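You operate a simulated robot arm through the tools that you are given. There is no shell and no other tool. Be economical: measure what you need, move in short steps, check, and stop when the job is done.

Carry out the task below with a simulated robot arm. There is one attempt and no reset: what you move stays moved.

JOB
Drain the grey bath, refill the dye trough, add three presses of brown dye and stir it.
Fine: use the dye box's green button; plug down, water to the line, brass tap shut, paddle parked; the dial and the other controls stay.

It is judged by the outcome, as a careful person would: the job done as asked, and still so three seconds after it is handed in. It fails if anything else is knocked over, pushed out of place, dropped, spilled or broken.

ROBOT AND FRAMES
A 7-joint arm with a two-finger parallel gripper, fixed in place. Base frame: the origin is at the foot of the arm, x ahead of it, y to its left, z up. Readings come in m, rad, newtons and seconds.
Its first joint turns from -1.152 to 1.152 rad. Payload 2.6 kg.
Tool frame: the origin (TCP) lies between the finger pads and is the grasp point; the fingertips stand 0.03 m ahead of it; z points along the fingers, y is the line along which they close. The gripper opens to 0.094 m. The fingers are 0.028 m wide and 0.01 m thick; the gripper's body (0.05 by 0.096 m) begins 0.055 m behind the TCP.
Orientation is that of the tool frame in the base frame, as [roll, pitch, yaw] about the fixed x, y, z axes, in that order (R = Rz(yaw) Ry(pitch) Rx(roll)). With the fingers straight down and closing along the base's y, the tool's x points along the base's -x, its y along +y and its z along -z.

CONTROLS
- The arm moves only by the tool jog_arm. Its argument "motion" is a list of rows, each a list of 7 numbers: the finger opening in m, from 0 to 0.094, then the shift along the base's x, y, z in m, then the turn, a rotation vector about the base's x, y, z in rad. In form: [[fingers, x, y, z, ax, ay, az], ...]. A call has 1 to 8 rows; each row shifts and turns the commanded pose from where the row before left it. Rows are played at 5 a second. More than 0.05 m and 0.15 rad between two rows, or a gripper value outside its range, and nothing of the call is played. Where a pose cannot be reached the arm comes as near as it can. A force on the tool above 80 N (or 10 N above the force at the start of the call, whichever is more), or a blocked arm, ends the call early, and 0.2 s more pass. Each finger travels about 0.072 m/s and halts on what it meets, pressing with about 23 N; the grip force reading is that of the motor and also rises with nothing between the fingers. The clock runs only during rows and for 0.2 s after the last one: add rows that do not move to give the fingers time. The reply holds the time, the measured pose of the TCP, the force on the tool along the base axes, the opening and the grip force, in the units named above and with some noise, with the torque about the TCP (base axes, N m) and any sound that the robot's microphone picked up.
- Cameras (640 x 400 px; columns grow to the right, rows downward): "scene" is fixed at [0.0494, 0.4472, 0.5549]; the picture's right is [-0.61, -0.79, 0.00], its down [-0.53, 0.40, -0.75] and it looks along [0.60, -0.46, -0.66] (base axes); focal length 214 px, centre (320, 200). "wrist" rides on the gripper at [0.076, 0.014, -0.102] in the tool frame; the picture's right is [-0.18, 0.98, 0.00], its down [-0.75, -0.14, -0.64] and it looks along [-0.63, -0.12, 0.77] (tool axes); focal length 243 px, centre (320, 200). There is no depth. A picture from a camera that has moved, and an enlarged one, comes with that camera's place and axes in the base frame and with its lens.
- get_image(camera): a new picture of that camera. No time passes.
- zoom(camera, box): a new picture of the part [left, top, right, bottom] of that camera's present view, enlarged. No time passes.
- job_done(): hands the job in; it is judged then, once.

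Go step by step. Nothing tells you positions but the pictures and the camera data: compare them with the known pose of the tool, close in by small moves and look again before you grip or let go. The budget is 120 turns and 76 pictures, counting those below and the enlarged ones. Unless the task says otherwise, let go and move clear before handing in, and close with one line.

The tools are called after "Request:" by a JSON object that holds its "method" and its "body". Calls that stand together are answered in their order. jog_arm: Moves the arm, as the interface text tells. Its arguments: {"type":"object","properties":{"motion":{"type":"array","items":{"type":"array","items":{"type":"number"}}}},"required":["motion"]} The other tools are called the same way: get_image (camera) takes a picture; zoom (camera, box) takes an enlarged picture of a part of a camera's view; job_done () hands the job in.

At the start:

```text
time: 0.0
tcp_pos: [0.2821, 0.0897, 0.4375]
orientation: [-3.14, 0.0, -3.139]
contact_force: [0.2, 0.3, -0.7]
moment: [-0.01, -0.01, -0.01]
opening: 0.0941
grasp_force: 0.0
```

scene: 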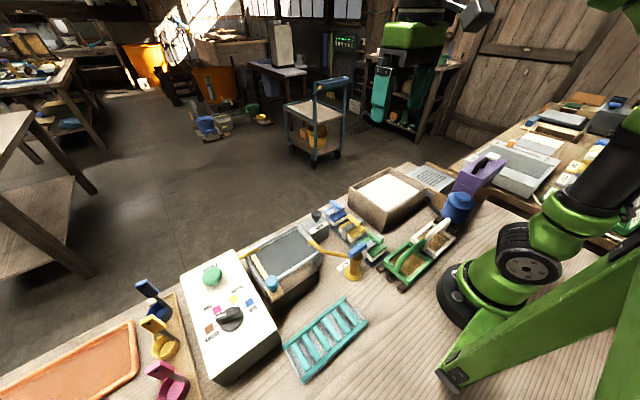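
wrist: 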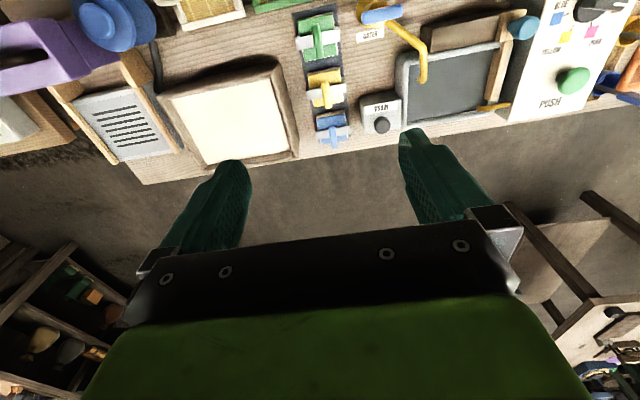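

I see a bench with a dye box (green button, dial), a grey trough with a tap, and several coloured clamps. I'll zoom in to identify everything.

Request:
{"method": "zoom", "body": {"camera": "scene", "box": [170, 190, 390, 390]}}

Request:
{"method": "zoom", "body": {"camera": "scene", "box": [300, 150, 480, 300]}}

Request:
{"method": "zoom", "body": {"camera": "wrist", "box": [340, 0, 640, 150]}}

```text
2.00 times, centred on (280, 290) of scene
camera zoom: at [0.0494, 0.4472, 0.5549], right [-0.61, -0.79, 0.0], down [-0.53, 0.4, -0.75], along [0.6, -0.46, -0.66], focal length 429 px, centre (400, 20)
```

zoom: 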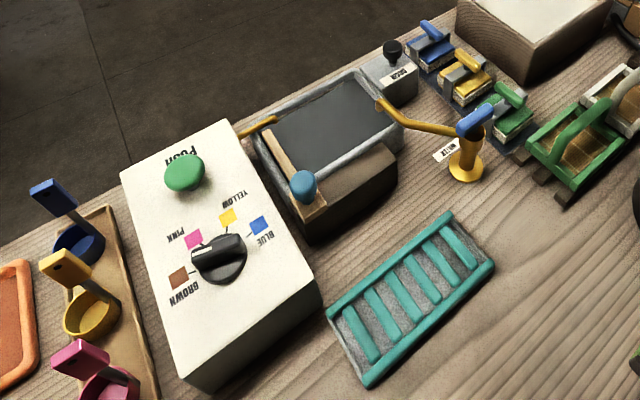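

```text
2.67 times, centred on (390, 225) of scene
camera zoom: at [0.0494, 0.4472, 0.5549], right [-0.61, -0.79, 0.0], down [-0.53, 0.4, -0.75], along [0.6, -0.46, -0.66], focal length 572 px, centre (133, 133)
```

zoom: 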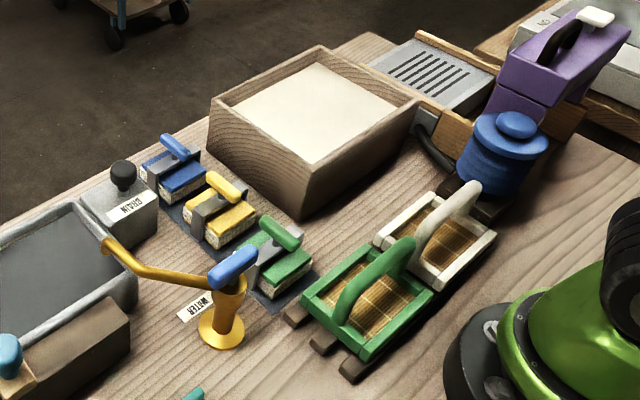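

```text
2.13 times, centred on (490, 75) of wrist
camera zoom: at [0.2049, 0.1048, 0.5409], right [0.18, 0.98, 0.0], down [0.75, -0.14, 0.64], along [0.63, -0.12, -0.77], focal length 518 px, centre (-43, 467)
```

zoom: 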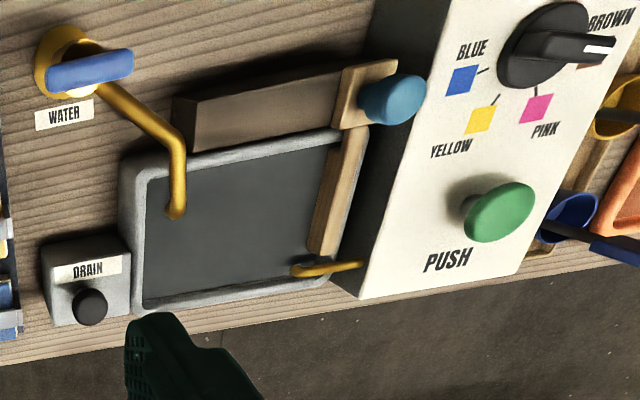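

The drain knob, water tap, paddle and green button are all roughly located. I'll move the wrist camera above the trough for a closer look.

Request:
{"method": "jog_arm", "body": {"motion": [[0.094, -0.005, 0.04, -0.006, 0, 0.08, 0], [0.094, -0.005, 0.04, -0.006, 0, 0.08, 0], [0.094, -0.005, 0.04, -0.006, 0, 0.08, 0], [0.094, -0.005, 0.04, -0.006, 0, 0.08, 0], [0.094, -0.005, 0.04, -0.006, 0, 0.08, 0], [0.094, -0.005, 0.04, -0.006, 0, 0.05, 0], [0.094, 0, 0, 0, 0, 0, 0]]}}

Request:
{"method": "get_image", "body": {"camera": "wrist"}}

```text
time: 1.6
tcp_pos: [0.2495, 0.2717, 0.4048]
orientation: [-3.121, -0.406, 3.131]
contact_force: [-0.5, -0.2, 0.7]
moment: [0.0, -0.02, -0.01]
opening: 0.094
grasp_force: 0.1
out of reach, approached as far as the arm can: row 5, 6
```

```text
70 pictures are left
camera wrist: at [0.2194, 0.2901, 0.5303], right [0.17, 0.98, -0.09], down [0.95, -0.14, 0.29], along [0.28, -0.14, -0.95], focal length 243 px, centre (320, 200)
```

wrist: 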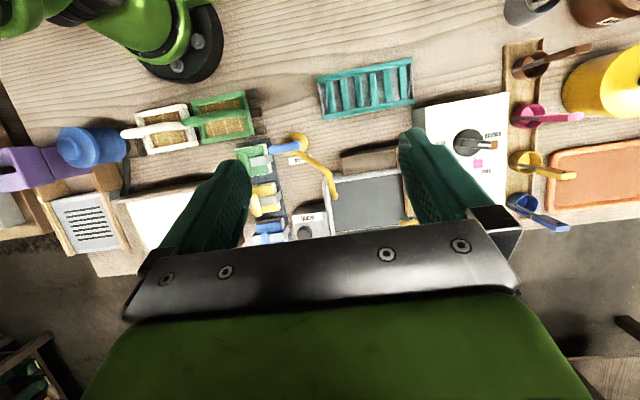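

The fingers hide part of the trough, but the dial is visible. I'll zoom on that.

Request:
{"method": "zoom", "body": {"camera": "wrist", "box": [410, 80, 530, 180]}}

Request:
{"method": "zoom", "body": {"camera": "scene", "box": [180, 250, 330, 350]}}

```text
4.00 times, centred on (470, 130) of wrist
camera zoom: at [0.2194, 0.2901, 0.5303], right [0.17, 0.98, -0.09], down [0.95, -0.14, 0.29], along [0.28, -0.14, -0.95], focal length 970 px, centre (-280, 480)
```

zoom: 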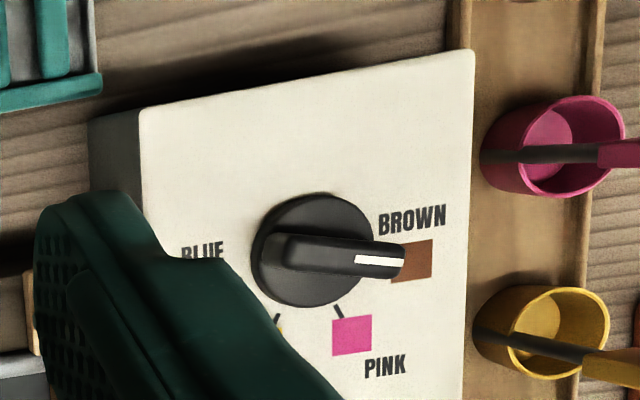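

```text
4.00 times, centred on (255, 300) of scene
camera zoom: at [0.0494, 0.4471, 0.5549], right [-0.61, -0.79, 0.0], down [-0.53, 0.4, -0.75], along [0.6, -0.46, -0.66], focal length 858 px, centre (580, -200)
```

zoom: 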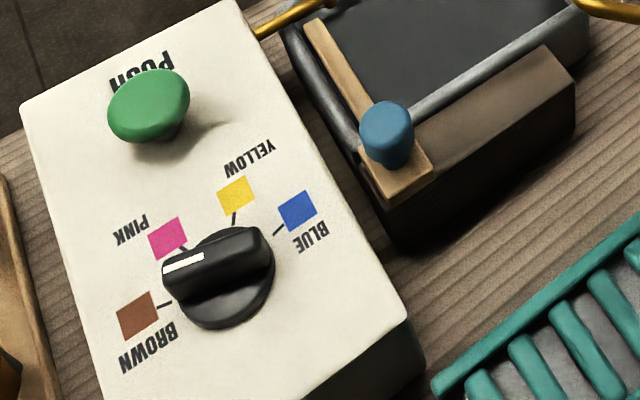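

The dial already points to brown, and the paddle slides on a rail in front of the trough. Next I'll straighten the tool and go above the drain knob for a closer look.

Request:
{"method": "jog_arm", "body": {"motion": [[0.06, 0.0, -0.03, -0.02, 0, -0.1, 0], [0.06, 0.01, -0.03, -0.03, 0, -0.1, 0], [0.06, 0.015, -0.03, -0.03, 0, -0.1, 0], [0.06, 0.02, -0.01, -0.03, 0, -0.1, 0], [0.06, 0.02, 0, -0.03, 0, 0, 0], [0.06, 0, 0, 0, 0, 0, 0]]}}

Request:
{"method": "get_image", "body": {"camera": "wrist"}}

```text
time: 3.0
tcp_pos: [0.315, 0.1717, 0.2659]
orientation: [-3.141, -0.05, -3.141]
contact_force: [-0.2, 0.9, -0.2]
moment: [0.01, 0.0, 0.0]
opening: 0.0598
grasp_force: 0.2
```

```text
67 pictures are left
camera wrist: at [0.2445, 0.1868, 0.373], right [0.18, 0.98, -0.01], down [0.78, -0.14, 0.6], along [0.59, -0.12, -0.8], focal length 243 px, centre (320, 200)
```

wrist: 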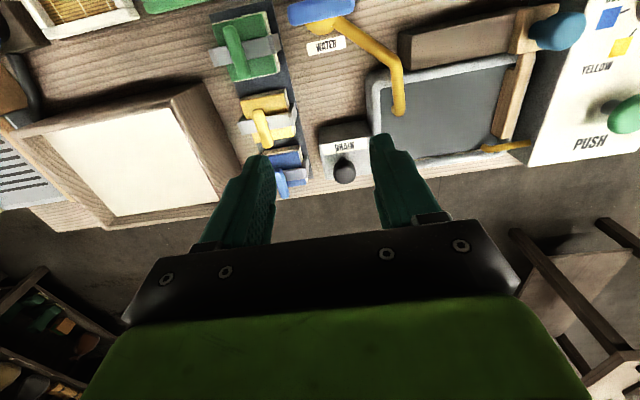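

The drain knob is at about (0.40, 0.186). I'll check its shape from the scene camera before gripping.

Request:
{"method": "zoom", "body": {"camera": "scene", "box": [240, 190, 360, 290]}}

Request:
{"method": "zoom", "body": {"camera": "wrist", "box": [300, 30, 540, 190]}}

```text
4.00 times, centred on (300, 240) of scene
camera zoom: at [0.0494, 0.4472, 0.5549], right [-0.61, -0.79, 0.0], down [-0.53, 0.4, -0.75], along [0.6, -0.46, -0.66], focal length 858 px, centre (400, 40)
```

zoom: 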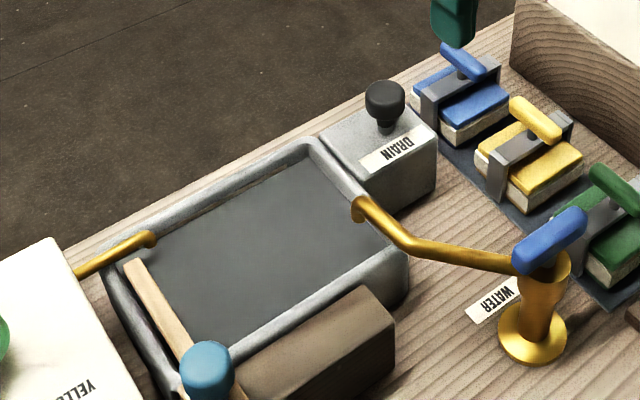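

```text
2.50 times, centred on (420, 110) of wrist
camera zoom: at [0.2445, 0.1868, 0.373], right [0.18, 0.98, -0.01], down [0.78, -0.14, 0.6], along [0.59, -0.12, -0.8], focal length 606 px, centre (70, 425)
```

zoom: 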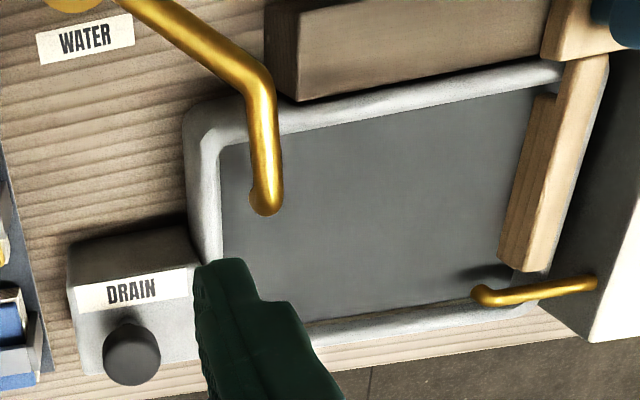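

The knob has a head on a stem. I'll go above it with the fingers around it and check with pictures.

Request:
{"method": "jog_arm", "body": {"motion": [[0.06, 0.041, 0.008, 0, 0, -0.05, 0], [0.06, 0.041, 0.007, 0, 0, 0, 0], [0.06, 0, 0, -0.04, 0, 0, 0], [0.06, 0, 0, -0.04, 0, 0, 0], [0.06, 0, 0, 0, 0, 0, 0]]}}

Request:
{"method": "get_image", "body": {"camera": "wrist"}}

Request:
{"method": "zoom", "body": {"camera": "scene", "box": [240, 170, 360, 270]}}

```text
time: 4.2
tcp_pos: [0.3974, 0.188, 0.1821]
orientation: [-3.141, -0.001, 3.141]
contact_force: [0.6, 0.1, 0.4]
moment: [0.0, 0.04, 0.01]
opening: 0.0602
grasp_force: 0.0
```

```text
64 pictures are left
camera wrist: at [0.3211, 0.2038, 0.2864], right [0.18, 0.98, 0.0], down [0.75, -0.14, 0.64], along [0.63, -0.12, -0.77], focal length 243 px, centre (320, 200)
```

wrist: 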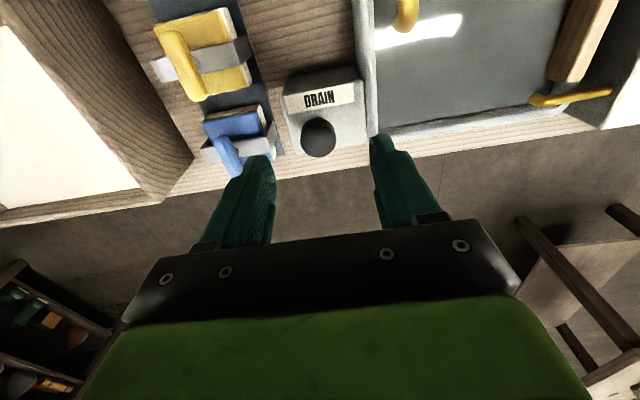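

```text
4.00 times, centred on (300, 220) of scene
camera zoom: at [0.0494, 0.4472, 0.5549], right [-0.61, -0.79, 0.0], down [-0.53, 0.4, -0.75], along [0.6, -0.46, -0.66], focal length 858 px, centre (400, 120)
```

zoom: 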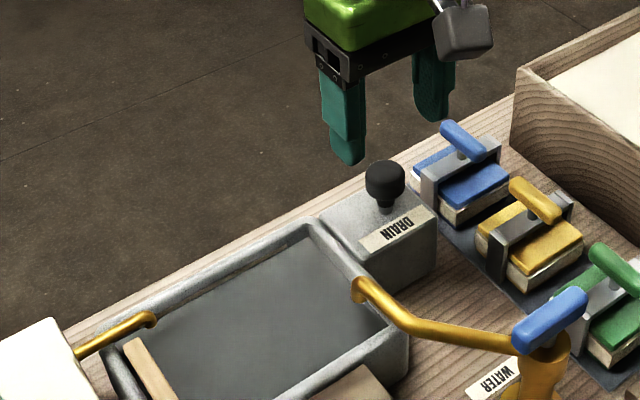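

Aligned within a few millimetres. I'll descend in two steps with a narrower opening, then close on the knob.

Request:
{"method": "jog_arm", "body": {"motion": [[0.05, 0.001, -0.001, -0.015, 0, 0, 0], [0.05, 0, 0, -0.018, 0, 0, 0], [0.05, 0, 0, -0.014, 0, 0, 0], [0.05, 0, 0, 0, 0, 0, 0], [0.015, 0, 0, 0, 0, 0, 0], [0.015, 0, 0, 0, 0, 0, 0], [0.015, 0, 0, 0, 0, 0, 0]]}}

Request:
{"method": "zoom", "body": {"camera": "scene", "box": [240, 170, 360, 270]}}

```text
time: 5.8
tcp_pos: [0.3961, 0.1846, 0.1372]
orientation: [3.141, 0.002, 3.141]
contact_force: [0.3, -1.3, 1.6]
moment: [-0.06, -0.08, 0.02]
opening: 0.0155
grasp_force: 0.1
```

```text
4.00 times, centred on (300, 220) of scene
camera zoom: at [0.0494, 0.4472, 0.555], right [-0.61, -0.79, 0.0], down [-0.53, 0.4, -0.75], along [0.6, -0.46, -0.66], focal length 858 px, centre (400, 120)
```

zoom: 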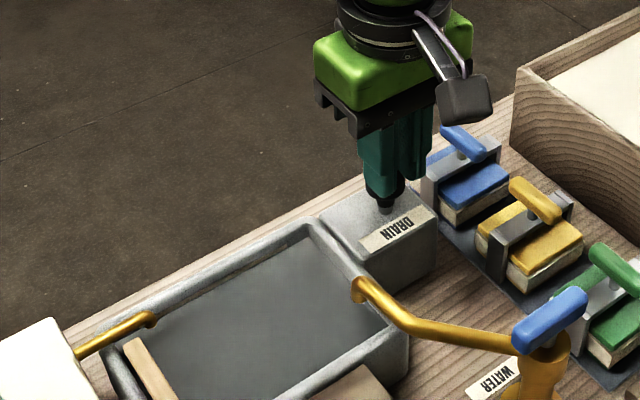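

The fingers are around the knob but the opening equals the command, so I may not be gripping. Close further.

Request:
{"method": "jog_arm", "body": {"motion": [[0.0, 0, 0, 0, 0, 0, 0], [0.0, 0, 0, 0, 0, 0, 0]]}}

Request:
{"method": "zoom", "body": {"camera": "scene", "box": [285, 180, 345, 230]}}

```text
time: 6.4
tcp_pos: [0.3977, 0.1853, 0.1373]
orientation: [3.141, 0.002, -3.14]
contact_force: [0.8, -2.5, 7.2]
moment: [-0.05, -0.14, -0.1]
opening: 0.0
grasp_force: 22.9
```

```text
8.00 times, centred on (315, 205) of scene
camera zoom: at [0.0494, 0.4471, 0.555], right [-0.61, -0.79, 0.0], down [-0.53, 0.4, -0.75], along [0.6, -0.46, -0.66], focal length 1716 px, centre (360, 160)
```

zoom: 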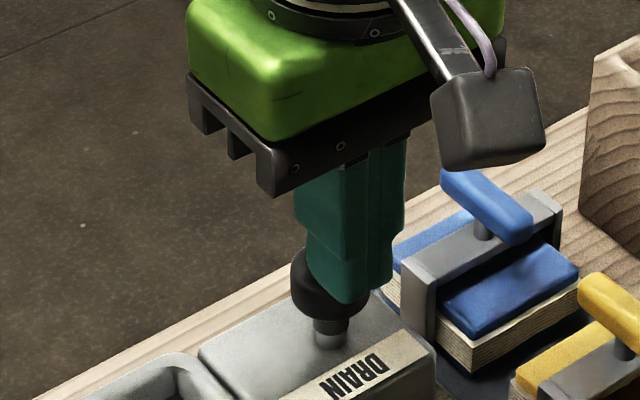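

The fingers closed past or on top of the knob: it's lower and further out than I estimated. I'll open, rise and re-measure.

Request:
{"method": "jog_arm", "body": {"motion": [[0.05, 0, 0, 0.01, 0, 0, 0], [0.05, 0, 0, 0.01, 0, 0, 0], [0.05, 0, 0, 0, 0, 0, 0]]}}

Request:
{"method": "zoom", "body": {"camera": "wrist", "box": [240, 90, 400, 190]}}

Request:
{"method": "zoom", "body": {"camera": "scene", "box": [285, 180, 345, 230]}}

```text
time: 7.2
tcp_pos: [0.3978, 0.1858, 0.156]
orientation: [3.141, 0.001, -3.141]
contact_force: [0.5, 0.2, 0.0]
moment: [-0.01, -0.01, -0.01]
opening: 0.0501
grasp_force: 0.0
```

```text
4.00 times, centred on (320, 140) of wrist
camera zoom: at [0.321, 0.2022, 0.2603], right [0.18, 0.98, 0.0], down [0.75, -0.14, 0.64], along [0.63, -0.12, -0.77], focal length 970 px, centre (320, 440)
```

zoom: 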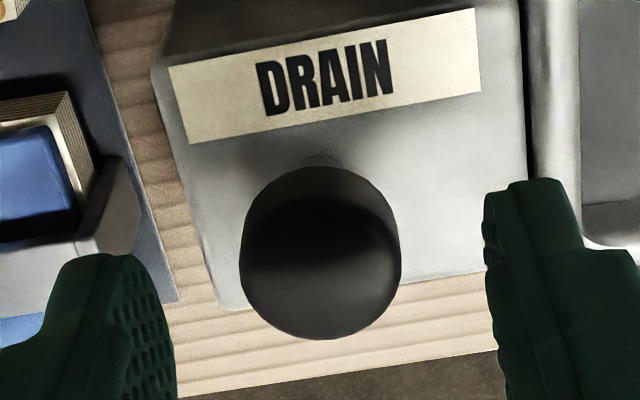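

```text
8.00 times, centred on (315, 205) of scene
camera zoom: at [0.0494, 0.4472, 0.5549], right [-0.61, -0.79, 0.0], down [-0.53, 0.4, -0.75], along [0.6, -0.46, -0.66], focal length 1716 px, centre (360, 160)
```

zoom: 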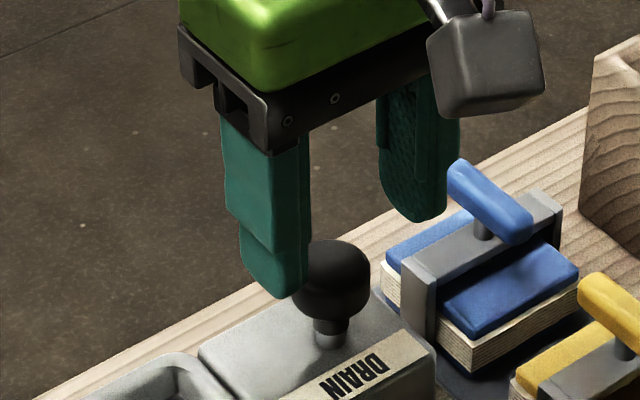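

The evidence (upward force, closed fingers) says the fingertips sat on the knob's top at z≈0.107. I'll go slightly further out and lower, then grip.

Request:
{"method": "jog_arm", "body": {"motion": [[0.05, 0.011, -0.001, 0, 0, 0, 0], [0.05, 0, 0, -0.015, 0, 0, 0], [0.05, 0, 0, -0.015, 0, 0, 0], [0.05, 0, 0, -0.004, 0, 0, 0], [0.05, 0, 0, 0, 0, 0, 0], [0.015, 0, 0, 0, 0, 0, 0], [0.01, 0, 0, 0, 0, 0, 0], [0.01, 0, 0, 0, 0, 0, 0]]}}

Request:
{"method": "zoom", "body": {"camera": "scene", "box": [285, 180, 345, 230]}}

```text
time: 9.0
tcp_pos: [0.4092, 0.1852, 0.122]
orientation: [-3.139, 0.0, 3.138]
contact_force: [-2.6, -14.8, 0.9]
moment: [-0.4, -0.01, -0.06]
opening: 0.0295
grasp_force: 44.6
```

```text
8.00 times, centred on (315, 205) of scene
camera zoom: at [0.0494, 0.4471, 0.5549], right [-0.61, -0.79, 0.0], down [-0.53, 0.4, -0.75], along [0.6, -0.46, -0.66], focal length 1716 px, centre (360, 160)
```

zoom: 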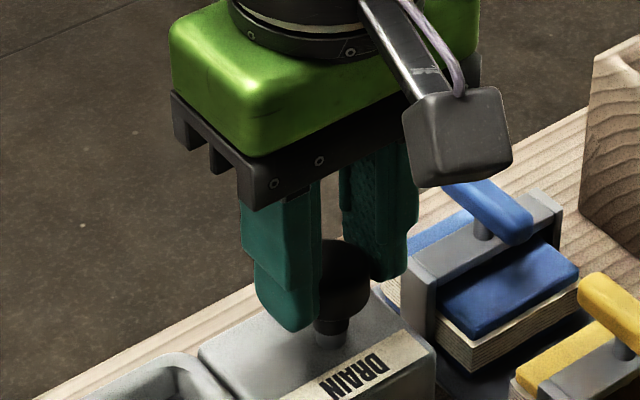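

Gripped (opening 0.0295). A small y relief, then pull up gently.

Request:
{"method": "jog_arm", "body": {"motion": [[0.01, 0, -0.002, 0, 0, 0, 0], [0.01, 0, 0, 0.007, 0, 0, 0], [0.01, 0, 0, 0.007, 0, 0, 0], [0.01, 0, 0, 0, 0, 0, 0]]}}

Request:
{"method": "zoom", "body": {"camera": "scene", "box": [240, 180, 360, 280]}}

```text
time: 10.0
tcp_pos: [0.4078, 0.1861, 0.138]
orientation: [-3.141, 0.002, -3.141]
contact_force: [5.9, -10.1, -0.7]
moment: [-0.23, 0.62, 0.0]
opening: 0.0295
grasp_force: 45.2
```

```text
4.00 times, centred on (300, 230) of scene
camera zoom: at [0.0494, 0.4472, 0.5549], right [-0.61, -0.79, 0.0], down [-0.53, 0.4, -0.75], along [0.6, -0.46, -0.66], focal length 858 px, centre (400, 80)
```

zoom: 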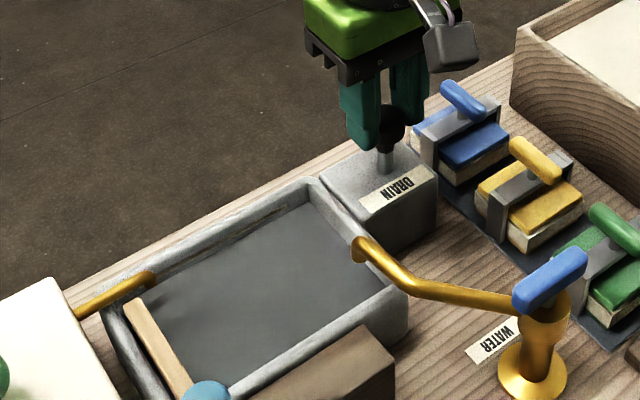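

The plunger rose and the level seems to be dropping. I'll pull a touch more to find its stop and wait.

Request:
{"method": "jog_arm", "body": {"motion": [[0.01, 0, 0, 0.005, 0, 0, 0], [0.01, 0, 0, 0.004, 0, 0, 0], [0.01, 0, 0, 0, 0, 0, 0], [0.01, 0, 0, 0, 0, 0, 0], [0.01, 0, 0, 0, 0, 0, 0], [0.01, 0, 0, 0, 0, 0, 0], [0.01, 0, 0, 0, 0, 0, 0], [0.01, 0, 0, 0, 0, 0, 0]]}}

Request:
{"method": "zoom", "body": {"camera": "scene", "box": [240, 180, 360, 280]}}

```text
time: 11.8
tcp_pos: [0.4092, 0.185, 0.1457]
orientation: [-3.141, 0.001, 3.142]
contact_force: [7.6, -10.3, 1.5]
moment: [-0.31, -0.45, -0.01]
opening: 0.0299
grasp_force: 44.3
```

```text
4.00 times, centred on (300, 230) of scene
camera zoom: at [0.0494, 0.4472, 0.555], right [-0.61, -0.79, 0.0], down [-0.53, 0.4, -0.75], along [0.6, -0.46, -0.66], focal length 858 px, centre (400, 80)
```

zoom: 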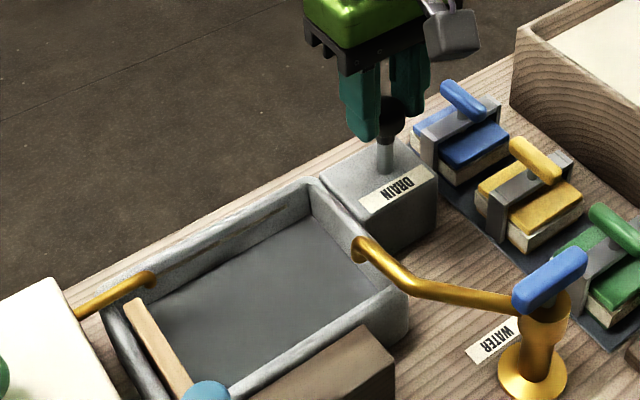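

The bath is draining (a line on the back wall is showing). I'll hold and wait.

Request:
{"method": "jog_arm", "body": {"motion": [[0.01, 0, 0, 0, 0, 0, 0], [0.01, 0, 0, 0, 0, 0, 0], [0.01, 0, 0, 0, 0, 0, 0], [0.01, 0, 0, 0, 0, 0, 0], [0.01, 0, 0, 0, 0, 0, 0], [0.01, 0, 0, 0, 0, 0, 0], [0.01, 0, 0, 0, 0, 0, 0], [0.01, 0, 0, 0, 0, 0, 0]]}}

Request:
{"method": "jog_arm", "body": {"motion": [[0.01, 0, 0, 0, 0, 0, 0], [0.01, 0, 0, 0, 0, 0, 0], [0.01, 0, 0, 0, 0, 0, 0], [0.01, 0, 0, 0, 0, 0, 0], [0.01, 0, 0, 0, 0, 0, 0], [0.01, 0, 0, 0, 0, 0, 0], [0.01, 0, 0, 0, 0, 0, 0], [0.01, 0, 0, 0, 0, 0, 0]]}}

Request:
{"method": "zoom", "body": {"camera": "scene", "box": [240, 180, 360, 280]}}

```text
time: 13.6
tcp_pos: [0.4084, 0.1846, 0.1462]
orientation: [-3.141, 0.002, 3.141]
contact_force: [13.1, -7.9, -0.1]
moment: [-0.22, -0.36, -0.05]
opening: 0.0295
grasp_force: 45.0
```

```text
time: 15.4
tcp_pos: [0.4083, 0.1852, 0.1461]
orientation: [-3.141, 0.003, 3.141]
contact_force: [12.8, -7.3, -0.5]
moment: [-0.22, -0.5, 0.0]
opening: 0.0292
grasp_force: 44.9
```

```text
4.00 times, centred on (300, 230) of scene
camera zoom: at [0.0494, 0.4472, 0.5549], right [-0.61, -0.79, 0.0], down [-0.53, 0.4, -0.75], along [0.6, -0.46, -0.66], focal length 858 px, centre (400, 80)
```

zoom: 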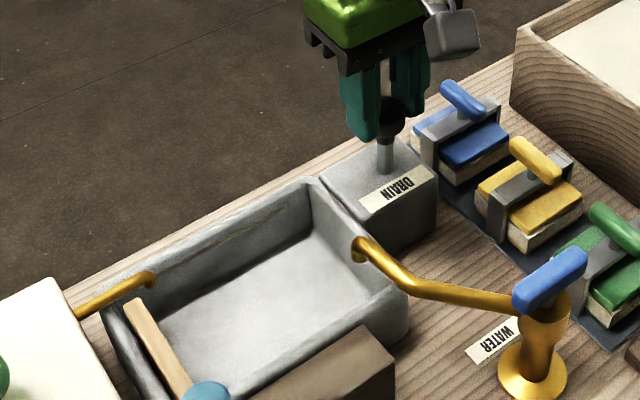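

Nearly empty. Wait once more and check the bottom.

Request:
{"method": "jog_arm", "body": {"motion": [[0.01, 0, 0, 0, 0, 0, 0], [0.01, 0, 0, 0, 0, 0, 0], [0.01, 0, 0, 0, 0, 0, 0], [0.01, 0, 0, 0, 0, 0, 0], [0.01, 0, 0, 0, 0, 0, 0], [0.01, 0, 0, 0, 0, 0, 0], [0.01, 0, 0, 0, 0, 0, 0], [0.01, 0, 0, 0, 0, 0, 0]]}}

Request:
{"method": "zoom", "body": {"camera": "scene", "box": [255, 215, 345, 290]}}

```text
time: 17.2
tcp_pos: [0.4088, 0.1854, 0.146]
orientation: [-3.141, 0.0, -3.141]
contact_force: [13.2, -7.2, 0.4]
moment: [-0.23, -0.5, 0.01]
opening: 0.0291
grasp_force: 44.9
```

```text
5.33 times, centred on (300, 252) of scene
camera zoom: at [0.0494, 0.4472, 0.5549], right [-0.61, -0.79, 0.0], down [-0.53, 0.4, -0.75], along [0.6, -0.46, -0.66], focal length 1144 px, centre (427, -80)
```

zoom: 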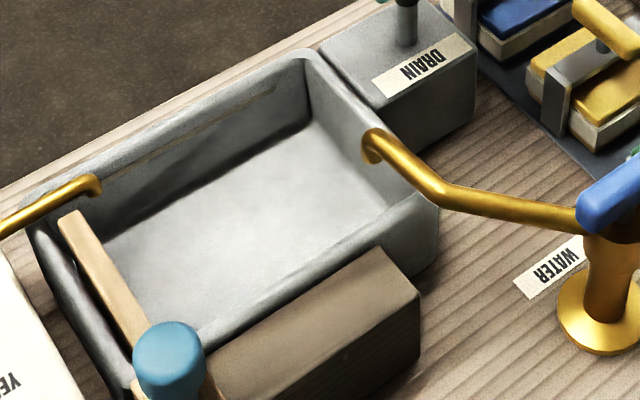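

The trough is empty and the line on its back wall is visible. Now push the plug back down to where it began.

Request:
{"method": "jog_arm", "body": {"motion": [[0.01, 0, 0, -0.008, 0, 0, 0], [0.01, 0, 0, -0.008, 0, 0, 0], [0.01, 0, 0, -0.007, 0, 0, 0], [0.01, 0, 0, -0.002, 0, 0, 0], [0.01, 0, 0, 0, 0, 0, 0]]}}

Request:
{"method": "zoom", "body": {"camera": "scene", "box": [285, 180, 345, 230]}}

```text
time: 18.4
tcp_pos: [0.4105, 0.1855, 0.1215]
orientation: [-3.141, 0.004, 3.14]
contact_force: [13.7, -10.1, 15.2]
moment: [-0.34, 0.11, -0.07]
opening: 0.0294
grasp_force: 45.0
```

```text
8.00 times, centred on (315, 205) of scene
camera zoom: at [0.0494, 0.4471, 0.555], right [-0.61, -0.79, 0.0], down [-0.53, 0.4, -0.75], along [0.6, -0.46, -0.66], focal length 1716 px, centre (360, 160)
```

zoom: 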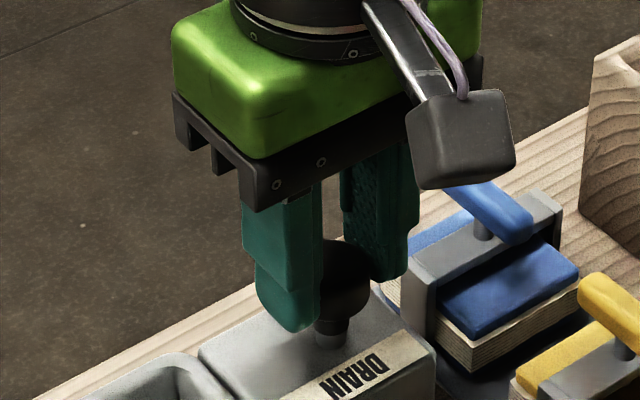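

It's at its bottom stop (15 N upward). Release, rise and check.

Request:
{"method": "jog_arm", "body": {"motion": [[0.05, 0, 0, 0, 0, 0, 0], [0.05, 0, 0, 0, 0, 0, 0], [0.05, 0, 0, 0.03, 0, 0, 0], [0.05, -0.03, 0, 0.04, 0, 0, 0], [0.05, -0.04, 0, 0.03, 0, 0, 0], [0.05, -0.04, 0, 0.02, 0, 0, 0], [0.03, -0.03, 0, 0, 0, 0, 0], [0.03, 0, 0, 0, 0, 0, 0]]}}

Request:
{"method": "zoom", "body": {"camera": "scene", "box": [240, 180, 360, 280]}}

Request:
{"method": "get_image", "body": {"camera": "wrist"}}

```text
time: 20.2
tcp_pos: [0.2701, 0.1852, 0.2395]
orientation: [3.14, 0.002, -3.141]
contact_force: [0.1, 0.6, 0.3]
moment: [-0.05, -0.01, 0.03]
opening: 0.0298
grasp_force: 0.0
```

```text
4.00 times, centred on (300, 230) of scene
camera zoom: at [0.0494, 0.4472, 0.5549], right [-0.61, -0.79, 0.0], down [-0.53, 0.4, -0.75], along [0.6, -0.46, -0.66], focal length 858 px, centre (400, 80)
```

zoom: 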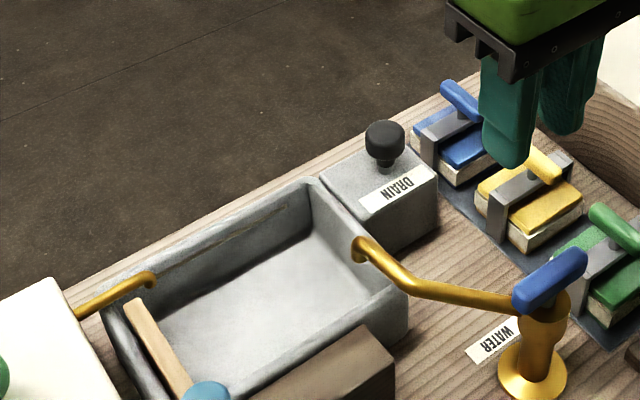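

```text
51 pictures are left
camera wrist: at [0.1937, 0.2008, 0.3427], right [0.18, 0.98, 0.0], down [0.75, -0.14, 0.64], along [0.63, -0.12, -0.77], focal length 243 px, centre (320, 200)
```

wrist: 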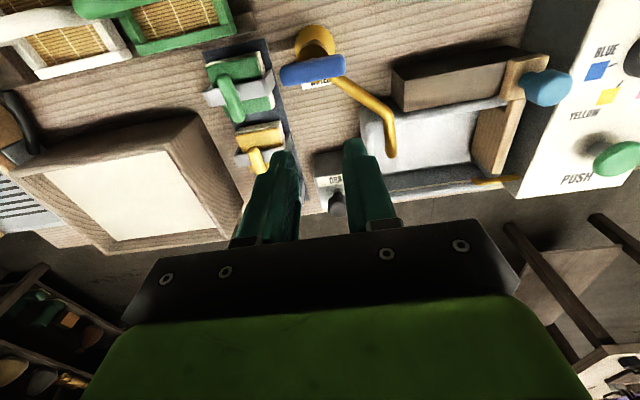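

The plug is down in its original place. Now the tap: I'll look closely at how its blue handle is attached.

Request:
{"method": "zoom", "body": {"camera": "scene", "box": [330, 230, 390, 290]}}

Request:
{"method": "zoom", "body": {"camera": "wrist", "box": [260, 10, 420, 170]}}

```text
6.67 times, centred on (360, 260) of scene
camera zoom: at [0.0494, 0.4472, 0.5549], right [-0.61, -0.79, 0.0], down [-0.53, 0.4, -0.75], along [0.6, -0.46, -0.66], focal length 1430 px, centre (53, -200)
```

zoom: 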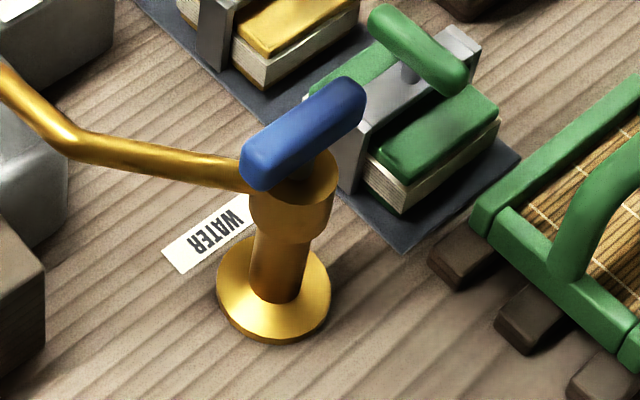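

```text
2.50 times, centred on (340, 90) of wrist
camera zoom: at [0.1937, 0.2008, 0.3427], right [0.18, 0.98, 0.0], down [0.75, -0.14, 0.64], along [0.63, -0.12, -0.77], focal length 606 px, centre (270, 475)
```

zoom: 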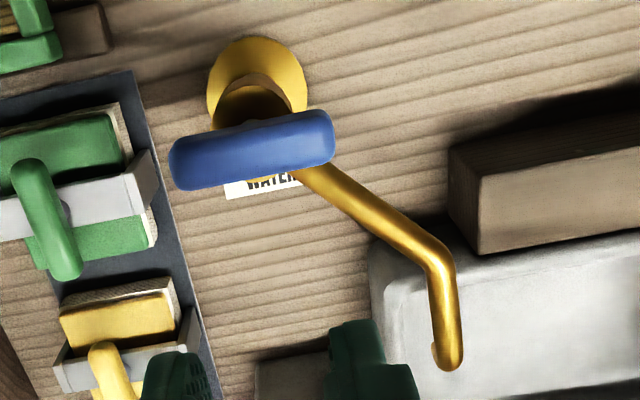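

The blue bar sits T-fashion over the post and lies along y, so I'll turn the gripper 90° about the vertical (staying high) to grip across it.

Request:
{"method": "jog_arm", "body": {"motion": [[0.05, -0.005, 0, 0, 0, 0, 0.143], [0.05, -0.005, 0, 0, 0, 0, 0.143], [0.05, -0.005, 0, 0, 0, 0, 0.143], [0.05, -0.005, 0, 0, 0, 0, 0.143], [0.05, -0.005, 0, 0, 0, 0, 0.143], [0.05, -0.006, 0, 0, 0, 0, 0.143], [0.05, 0, 0, 0, 0, 0, 0.143], [0.05, 0, 0, 0, 0, 0, 0.143]]}}

Request:
{"method": "jog_arm", "body": {"motion": [[0.05, 0, 0, 0, 0, 0, 0.143], [0.05, 0, 0, 0, 0, 0, 0.143], [0.05, 0, 0, -0.02, 0, 0, 0.14], [0.05, 0, 0, 0, 0, 0, 0]]}}

Request:
{"method": "get_image", "body": {"camera": "wrist"}}

Request:
{"method": "zoom", "body": {"camera": "scene", "box": [290, 180, 410, 290]}}

```text
time: 22.0
tcp_pos: [0.2367, 0.186, 0.2417]
orientation: [-3.14, 0.0, -1.996]
contact_force: [-0.5, -0.9, -0.6]
moment: [0.03, -0.03, 0.0]
opening: 0.05
grasp_force: 0.1
```

```text
time: 23.0
tcp_pos: [0.2378, 0.1858, 0.2219]
orientation: [-3.141, 0.0, -1.571]
contact_force: [0.1, -0.4, 0.6]
moment: [0.01, 0.0, 0.0]
opening: 0.0499
grasp_force: 0.0
```

```text
48 pictures are left
camera wrist: at [0.2237, 0.1102, 0.325], right [-0.98, 0.18, 0.0], down [0.14, 0.75, 0.64], along [0.12, 0.63, -0.77], focal length 243 px, centre (320, 200)
```

wrist: 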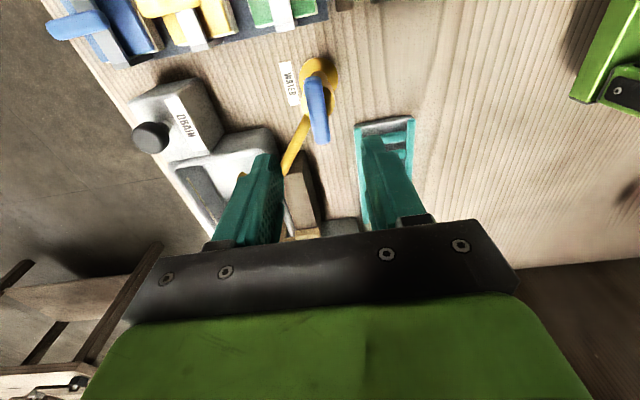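

```text
3.64 times, centred on (350, 235) of scene
camera zoom: at [0.0494, 0.4472, 0.5549], right [-0.61, -0.79, 0.0], down [-0.53, 0.4, -0.75], along [0.6, -0.46, -0.66], focal length 780 px, centre (211, 73)
```

zoom: 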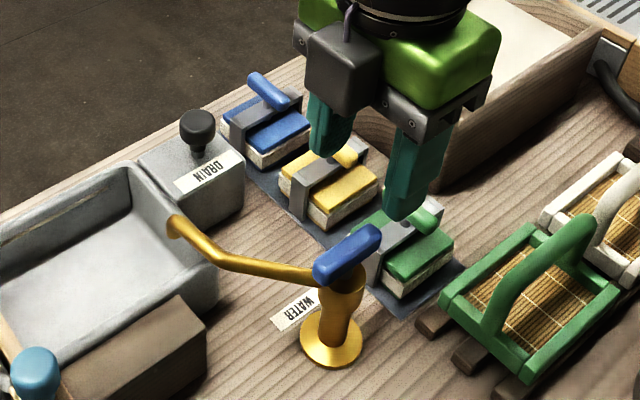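

Comparing views puts the bar's centre at about (0.239, 0.187, 0.11). I'll descend part-way and check alignment.

Request:
{"method": "jog_arm", "body": {"motion": [[0.05, 0.002, 0.002, -0.03, 0, 0, 0], [0.05, 0, 0, -0.03, 0, 0, 0], [0.05, 0, 0, -0.012, 0, 0, 0], [0.05, 0, 0, 0, 0, 0, 0]]}}

Request:
{"method": "zoom", "body": {"camera": "wrist", "box": [220, 60, 420, 190]}}

Request:
{"method": "zoom", "body": {"camera": "scene", "box": [320, 215, 400, 285]}}

```text
time: 24.0
tcp_pos: [0.2387, 0.1876, 0.1493]
orientation: [3.141, 0.001, -1.571]
contact_force: [0.7, -0.2, 0.1]
moment: [0.0, 0.01, 0.03]
opening: 0.0499
grasp_force: 0.1
```

```text
3.08 times, centred on (320, 125) of wrist
camera zoom: at [0.2253, 0.1119, 0.2526], right [-0.98, 0.19, 0.0], down [0.14, 0.75, 0.64], along [0.12, 0.63, -0.77], focal length 746 px, centre (320, 431)
```

zoom: 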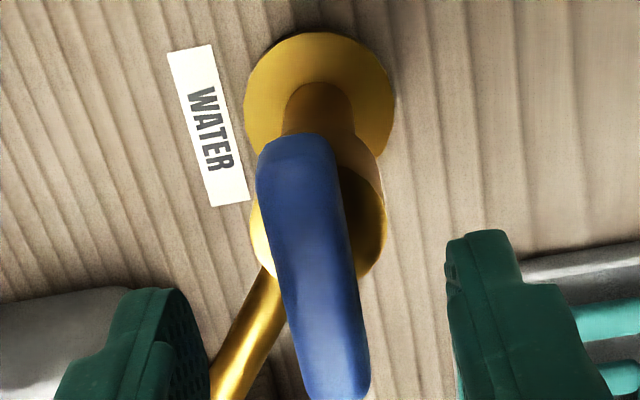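

```text
5.71 times, centred on (360, 250) of scene
camera zoom: at [0.0494, 0.4472, 0.5549], right [-0.61, -0.79, 0.0], down [-0.53, 0.4, -0.75], along [0.6, -0.46, -0.66], focal length 1226 px, centre (91, -86)
```

zoom: 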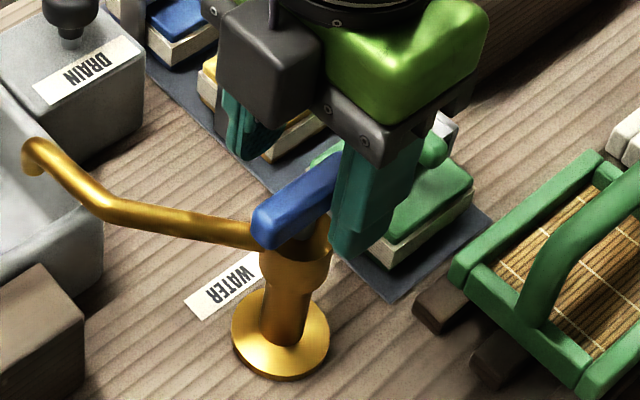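

Alignment across x looks right (bar centred between the fingers). I'll descend gently under force guard and close on the bar.

Request:
{"method": "jog_arm", "body": {"motion": [[0.05, 0.001, 0, -0.01, 0, 0, 0], [0.05, 0, 0, -0.01, 0, 0, 0], [0.05, 0, 0, 0, 0, 0, 0]]}}

Request:
{"method": "zoom", "body": {"camera": "scene", "box": [320, 215, 400, 285]}}

```text
time: 24.8
tcp_pos: [0.2394, 0.1876, 0.1297]
orientation: [-3.141, 0.0, -1.574]
contact_force: [-0.1, 0.7, 0.6]
moment: [0.01, 0.01, 0.02]
opening: 0.0503
grasp_force: 0.0
```

```text
5.71 times, centred on (360, 250) of scene
camera zoom: at [0.0494, 0.4472, 0.5549], right [-0.61, -0.79, 0.0], down [-0.53, 0.4, -0.75], along [0.6, -0.46, -0.66], focal length 1226 px, centre (91, -86)
```

zoom: 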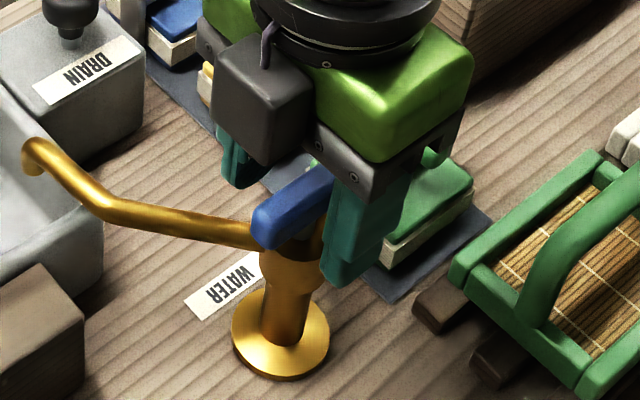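

The bar now lies between the fingers; close.

Request:
{"method": "jog_arm", "body": {"motion": [[0.02, 0, 0, -0.003, 0, 0, 0], [0.005, 0, 0, 0, 0, 0, 0], [0.005, 0, 0, 0, 0, 0, 0], [0.005, 0, 0, 0, 0, 0, 0]]}}

Request:
{"method": "zoom", "body": {"camera": "wrist", "box": [220, 60, 420, 190]}}

```text
time: 25.8
tcp_pos: [0.2414, 0.1887, 0.126]
orientation: [-3.14, 0.0, -1.572]
contact_force: [-4.4, -1.4, 11.8]
moment: [-0.28, 0.01, 0.1]
opening: 0.019
grasp_force: 45.3
```

```text
3.08 times, centred on (320, 125) of wrist
camera zoom: at [0.2252, 0.1119, 0.2297], right [-0.98, 0.19, 0.0], down [0.14, 0.75, 0.64], along [0.12, 0.63, -0.77], focal length 746 px, centre (320, 431)
```

zoom: 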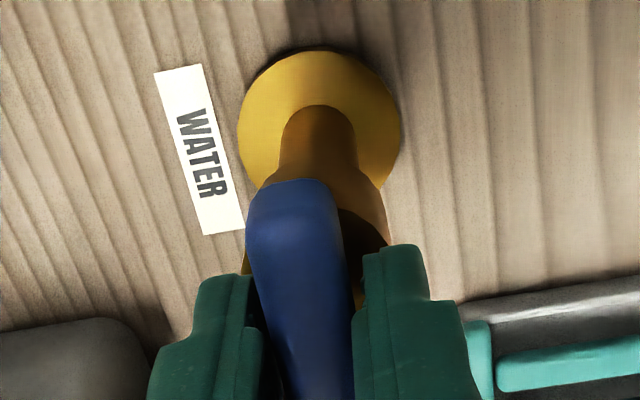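

Gripped. I'll lift a millimetre to relieve the cap contact, then try a gentle twist to find which way it turns.

Request:
{"method": "jog_arm", "body": {"motion": [[0.005, 0, 0, 0.002, 0, 0, 0], [0.005, 0, 0, 0, 0, 0, 0.1], [0.005, 0, 0, 0, 0, 0, 0.1], [0.005, 0, 0, 0, 0, 0, 0]]}}

Request:
{"method": "zoom", "body": {"camera": "scene", "box": [250, 185, 400, 285]}}

```text
time: 26.8
tcp_pos: [0.2405, 0.1866, 0.1293]
orientation: [-3.141, 0.004, -1.372]
contact_force: [0.7, 7.3, 5.8]
moment: [-0.65, 0.57, 0.06]
opening: 0.0148
grasp_force: 45.1
```

```text
4.00 times, centred on (325, 235) of scene
camera zoom: at [0.0494, 0.4472, 0.5549], right [-0.61, -0.79, 0.0], down [-0.53, 0.4, -0.75], along [0.6, -0.46, -0.66], focal length 858 px, centre (300, 60)
```

zoom: 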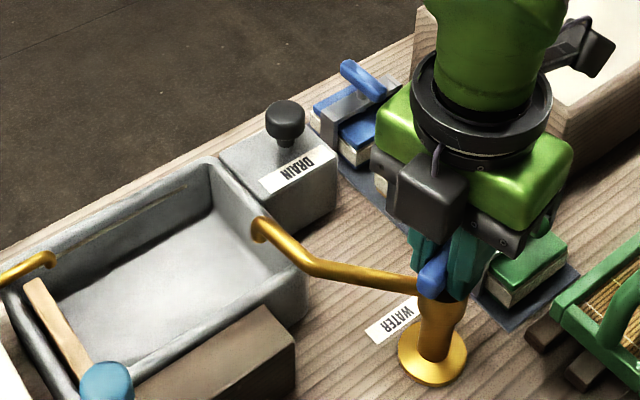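

The fingers have now squared up with the bar (opening 0.0148). Continue twisting a little to feel resistance.

Request:
{"method": "jog_arm", "body": {"motion": [[0.005, 0, 0, 0, 0, 0, 0.1], [0.005, 0, 0, 0, 0, 0, 0.1], [0.005, 0, 0, 0, 0, 0, 0]]}}

Request:
{"method": "zoom", "body": {"camera": "scene", "box": [250, 185, 400, 285]}}

```text
time: 27.6
tcp_pos: [0.2382, 0.1863, 0.128]
orientation: [-3.14, 0.002, -1.169]
contact_force: [-1.3, 10.0, 4.2]
moment: [-0.01, 0.14, 0.06]
opening: 0.0146
grasp_force: 45.2
```

```text
4.00 times, centred on (325, 235) of scene
camera zoom: at [0.0494, 0.4472, 0.5549], right [-0.61, -0.79, 0.0], down [-0.53, 0.4, -0.75], along [0.6, -0.46, -0.66], focal length 858 px, centre (300, 60)
```

zoom: 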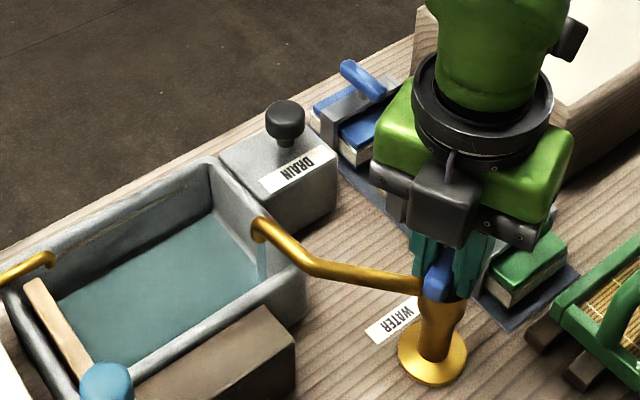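

Water is running in fast. I'll back off a bit to slow the flow and check the level.

Request:
{"method": "jog_arm", "body": {"motion": [[0.005, 0, 0, 0, 0, 0, -0.12]]}}

Request:
{"method": "zoom", "body": {"camera": "scene", "box": [250, 205, 340, 275]}}

```text
time: 28.0
tcp_pos: [0.2393, 0.1877, 0.1284]
orientation: [-3.139, 0.003, -1.291]
contact_force: [-1.8, 16.0, 5.3]
moment: [-1.04, -0.09, 0.02]
opening: 0.0146
grasp_force: 44.8
```

```text
5.71 times, centred on (295, 240) of scene
camera zoom: at [0.0494, 0.4472, 0.5549], right [-0.61, -0.79, 0.0], down [-0.53, 0.4, -0.75], along [0.6, -0.46, -0.66], focal length 1226 px, centre (463, -29)
```

zoom: 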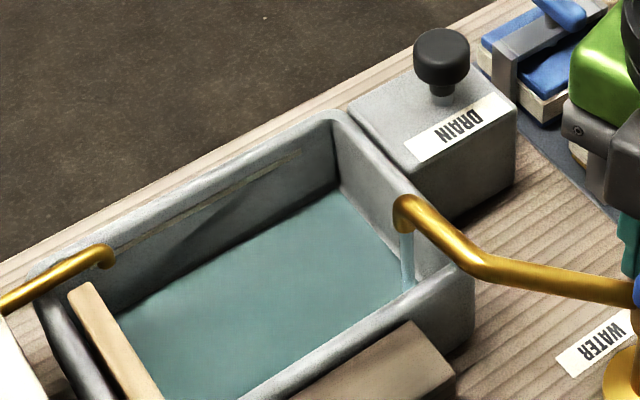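

The stream is visible and the level is still below the line. Let it run 0.6 s at this setting.

Request:
{"method": "jog_arm", "body": {"motion": [[0.005, 0, 0, 0, 0, 0, 0], [0.005, 0, 0, 0, 0, 0, 0]]}}

Request:
{"method": "zoom", "body": {"camera": "scene", "box": [250, 205, 340, 275]}}

```text
time: 28.6
tcp_pos: [0.2389, 0.1881, 0.1274]
orientation: [-3.14, 0.002, -1.291]
contact_force: [-2.5, 20.9, 7.8]
moment: [-1.24, -0.17, 0.02]
opening: 0.0148
grasp_force: 45.4
```

```text
5.71 times, centred on (295, 240) of scene
camera zoom: at [0.0494, 0.4472, 0.5549], right [-0.61, -0.79, 0.0], down [-0.53, 0.4, -0.75], along [0.6, -0.46, -0.66], focal length 1226 px, centre (463, -29)
```

zoom: 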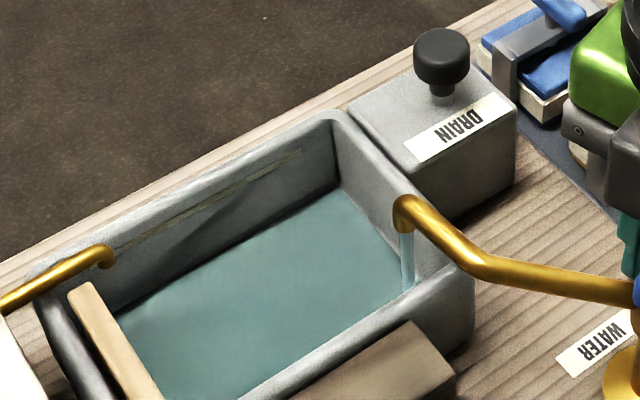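

The rise is slow now. I'll relieve the sideways force a little and let it run about 1.6 s.

Request:
{"method": "jog_arm", "body": {"motion": [[0.005, 0, 0.002, 0, 0, 0, 0], [0.005, 0, 0, 0, 0, 0, 0], [0.005, 0, 0, 0, 0, 0, 0], [0.005, 0, 0, 0, 0, 0, 0], [0.005, 0, 0, 0, 0, 0, 0], [0.005, 0, 0, 0, 0, 0, 0], [0.005, 0, 0, 0, 0, 0, 0]]}}

Request:
{"method": "zoom", "body": {"camera": "scene", "box": [250, 205, 340, 275]}}

```text
time: 30.2
tcp_pos: [0.2394, 0.1871, 0.1281]
orientation: [3.141, -0.002, -1.294]
contact_force: [-5.6, -7.4, 13.2]
moment: [1.14, 0.23, -0.05]
opening: 0.015
grasp_force: 44.4
```

```text
5.71 times, centred on (295, 240) of scene
camera zoom: at [0.0494, 0.4471, 0.555], right [-0.61, -0.79, 0.0], down [-0.53, 0.4, -0.75], along [0.6, -0.46, -0.66], focal length 1226 px, centre (463, -29)
```

zoom: 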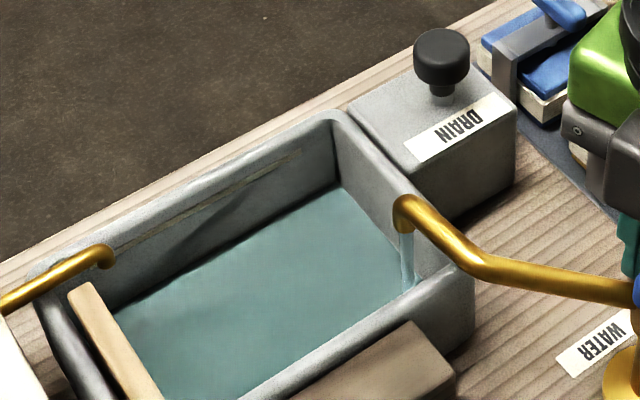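

Slow. I'll open somewhat more and run ~1.2 s.

Request:
{"method": "jog_arm", "body": {"motion": [[0.005, 0, 0, 0, 0, 0, 0.14], [0.005, 0, 0, 0, 0, 0, 0], [0.005, 0, 0, 0, 0, 0, 0], [0.005, 0, 0, 0, 0, 0, 0], [0.005, 0, 0, 0, 0, 0, 0]]}}

Request:
{"method": "zoom", "body": {"camera": "scene", "box": [250, 205, 340, 275]}}

```text
time: 31.4
tcp_pos: [0.2389, 0.1876, 0.1281]
orientation: [3.135, 0.0, -1.155]
contact_force: [-17.0, -23.9, 14.5]
moment: [-0.5, -0.68, -0.05]
opening: 0.0149
grasp_force: 44.7
```

```text
5.71 times, centred on (295, 240) of scene
camera zoom: at [0.0494, 0.4471, 0.555], right [-0.61, -0.79, 0.0], down [-0.53, 0.4, -0.75], along [0.6, -0.46, -0.66], focal length 1226 px, centre (463, -29)
```

zoom: 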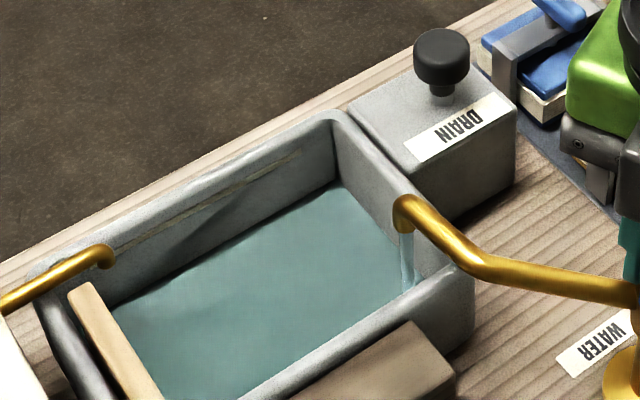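

Still slow. Relieve the forces and open the tap further by 0.3 rad.

Request:
{"method": "jog_arm", "body": {"motion": [[0.005, -0.001, -0.001, 0.001, 0, 0, 0.14], [0.005, 0, 0, 0, 0, 0, 0.14], [0.005, 0, 0, 0, 0, 0, 0], [0.005, 0, 0, 0, 0, 0, 0], [0.005, 0, 0, 0, 0, 0, 0]]}}

Request:
{"method": "zoom", "body": {"camera": "scene", "box": [250, 205, 340, 275]}}

```text
time: 32.6
tcp_pos: [0.2385, 0.1872, 0.1275]
orientation: [3.136, 0.001, -0.872]
contact_force: [-2.6, -9.8, -32.4]
moment: [0.24, -0.36, 0.0]
opening: 0.0149
grasp_force: 44.5
```

```text
5.71 times, centred on (295, 240) of scene
camera zoom: at [0.0495, 0.4472, 0.5549], right [-0.61, -0.79, 0.0], down [-0.53, 0.4, -0.75], along [0.6, -0.46, -0.66], focal length 1226 px, centre (463, -29)
```

zoom: 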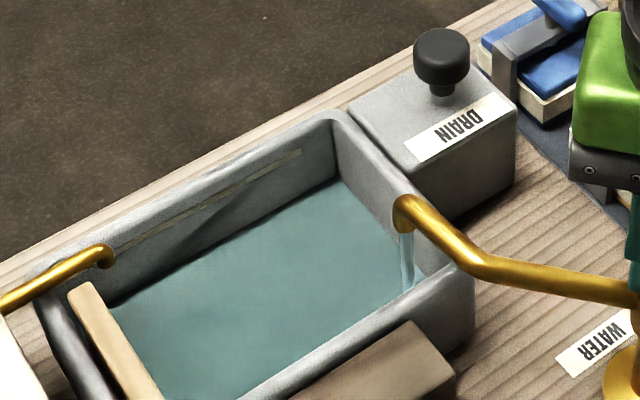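

Rising steadily at roughly 3 px/s with some 45 px to go. Open a bit more and wait in longer stretches.

Request:
{"method": "jog_arm", "body": {"motion": [[0.005, 0, 0, -0.002, 0, 0, 0.1], [0.005, 0, 0, 0, 0, 0, 0.1], [0.005, 0, 0, 0, 0, 0, 0], [0.005, 0, 0, 0, 0, 0, 0], [0.005, 0, 0, 0, 0, 0, 0], [0.005, 0, 0, 0, 0, 0, 0], [0.005, 0, 0, 0, 0, 0, 0], [0.005, 0, 0, 0, 0, 0, 0]]}}

Request:
{"method": "zoom", "body": {"camera": "scene", "box": [250, 205, 340, 275]}}

```text
time: 34.4
tcp_pos: [0.2384, 0.1868, 0.1276]
orientation: [3.135, -0.002, -0.677]
contact_force: [-14.0, -43.4, 35.7]
moment: [-0.47, -0.38, -0.12]
opening: 0.015
grasp_force: 45.6
```

```text
5.71 times, centred on (295, 240) of scene
camera zoom: at [0.0493, 0.4471, 0.5551], right [-0.61, -0.79, 0.0], down [-0.53, 0.4, -0.75], along [0.6, -0.46, -0.66], focal length 1226 px, centre (463, -29)
```

zoom: 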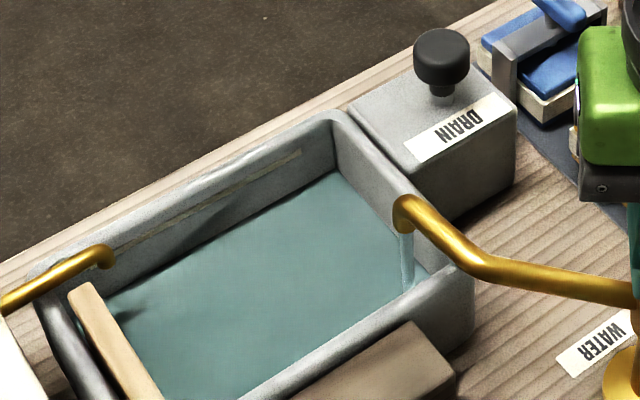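

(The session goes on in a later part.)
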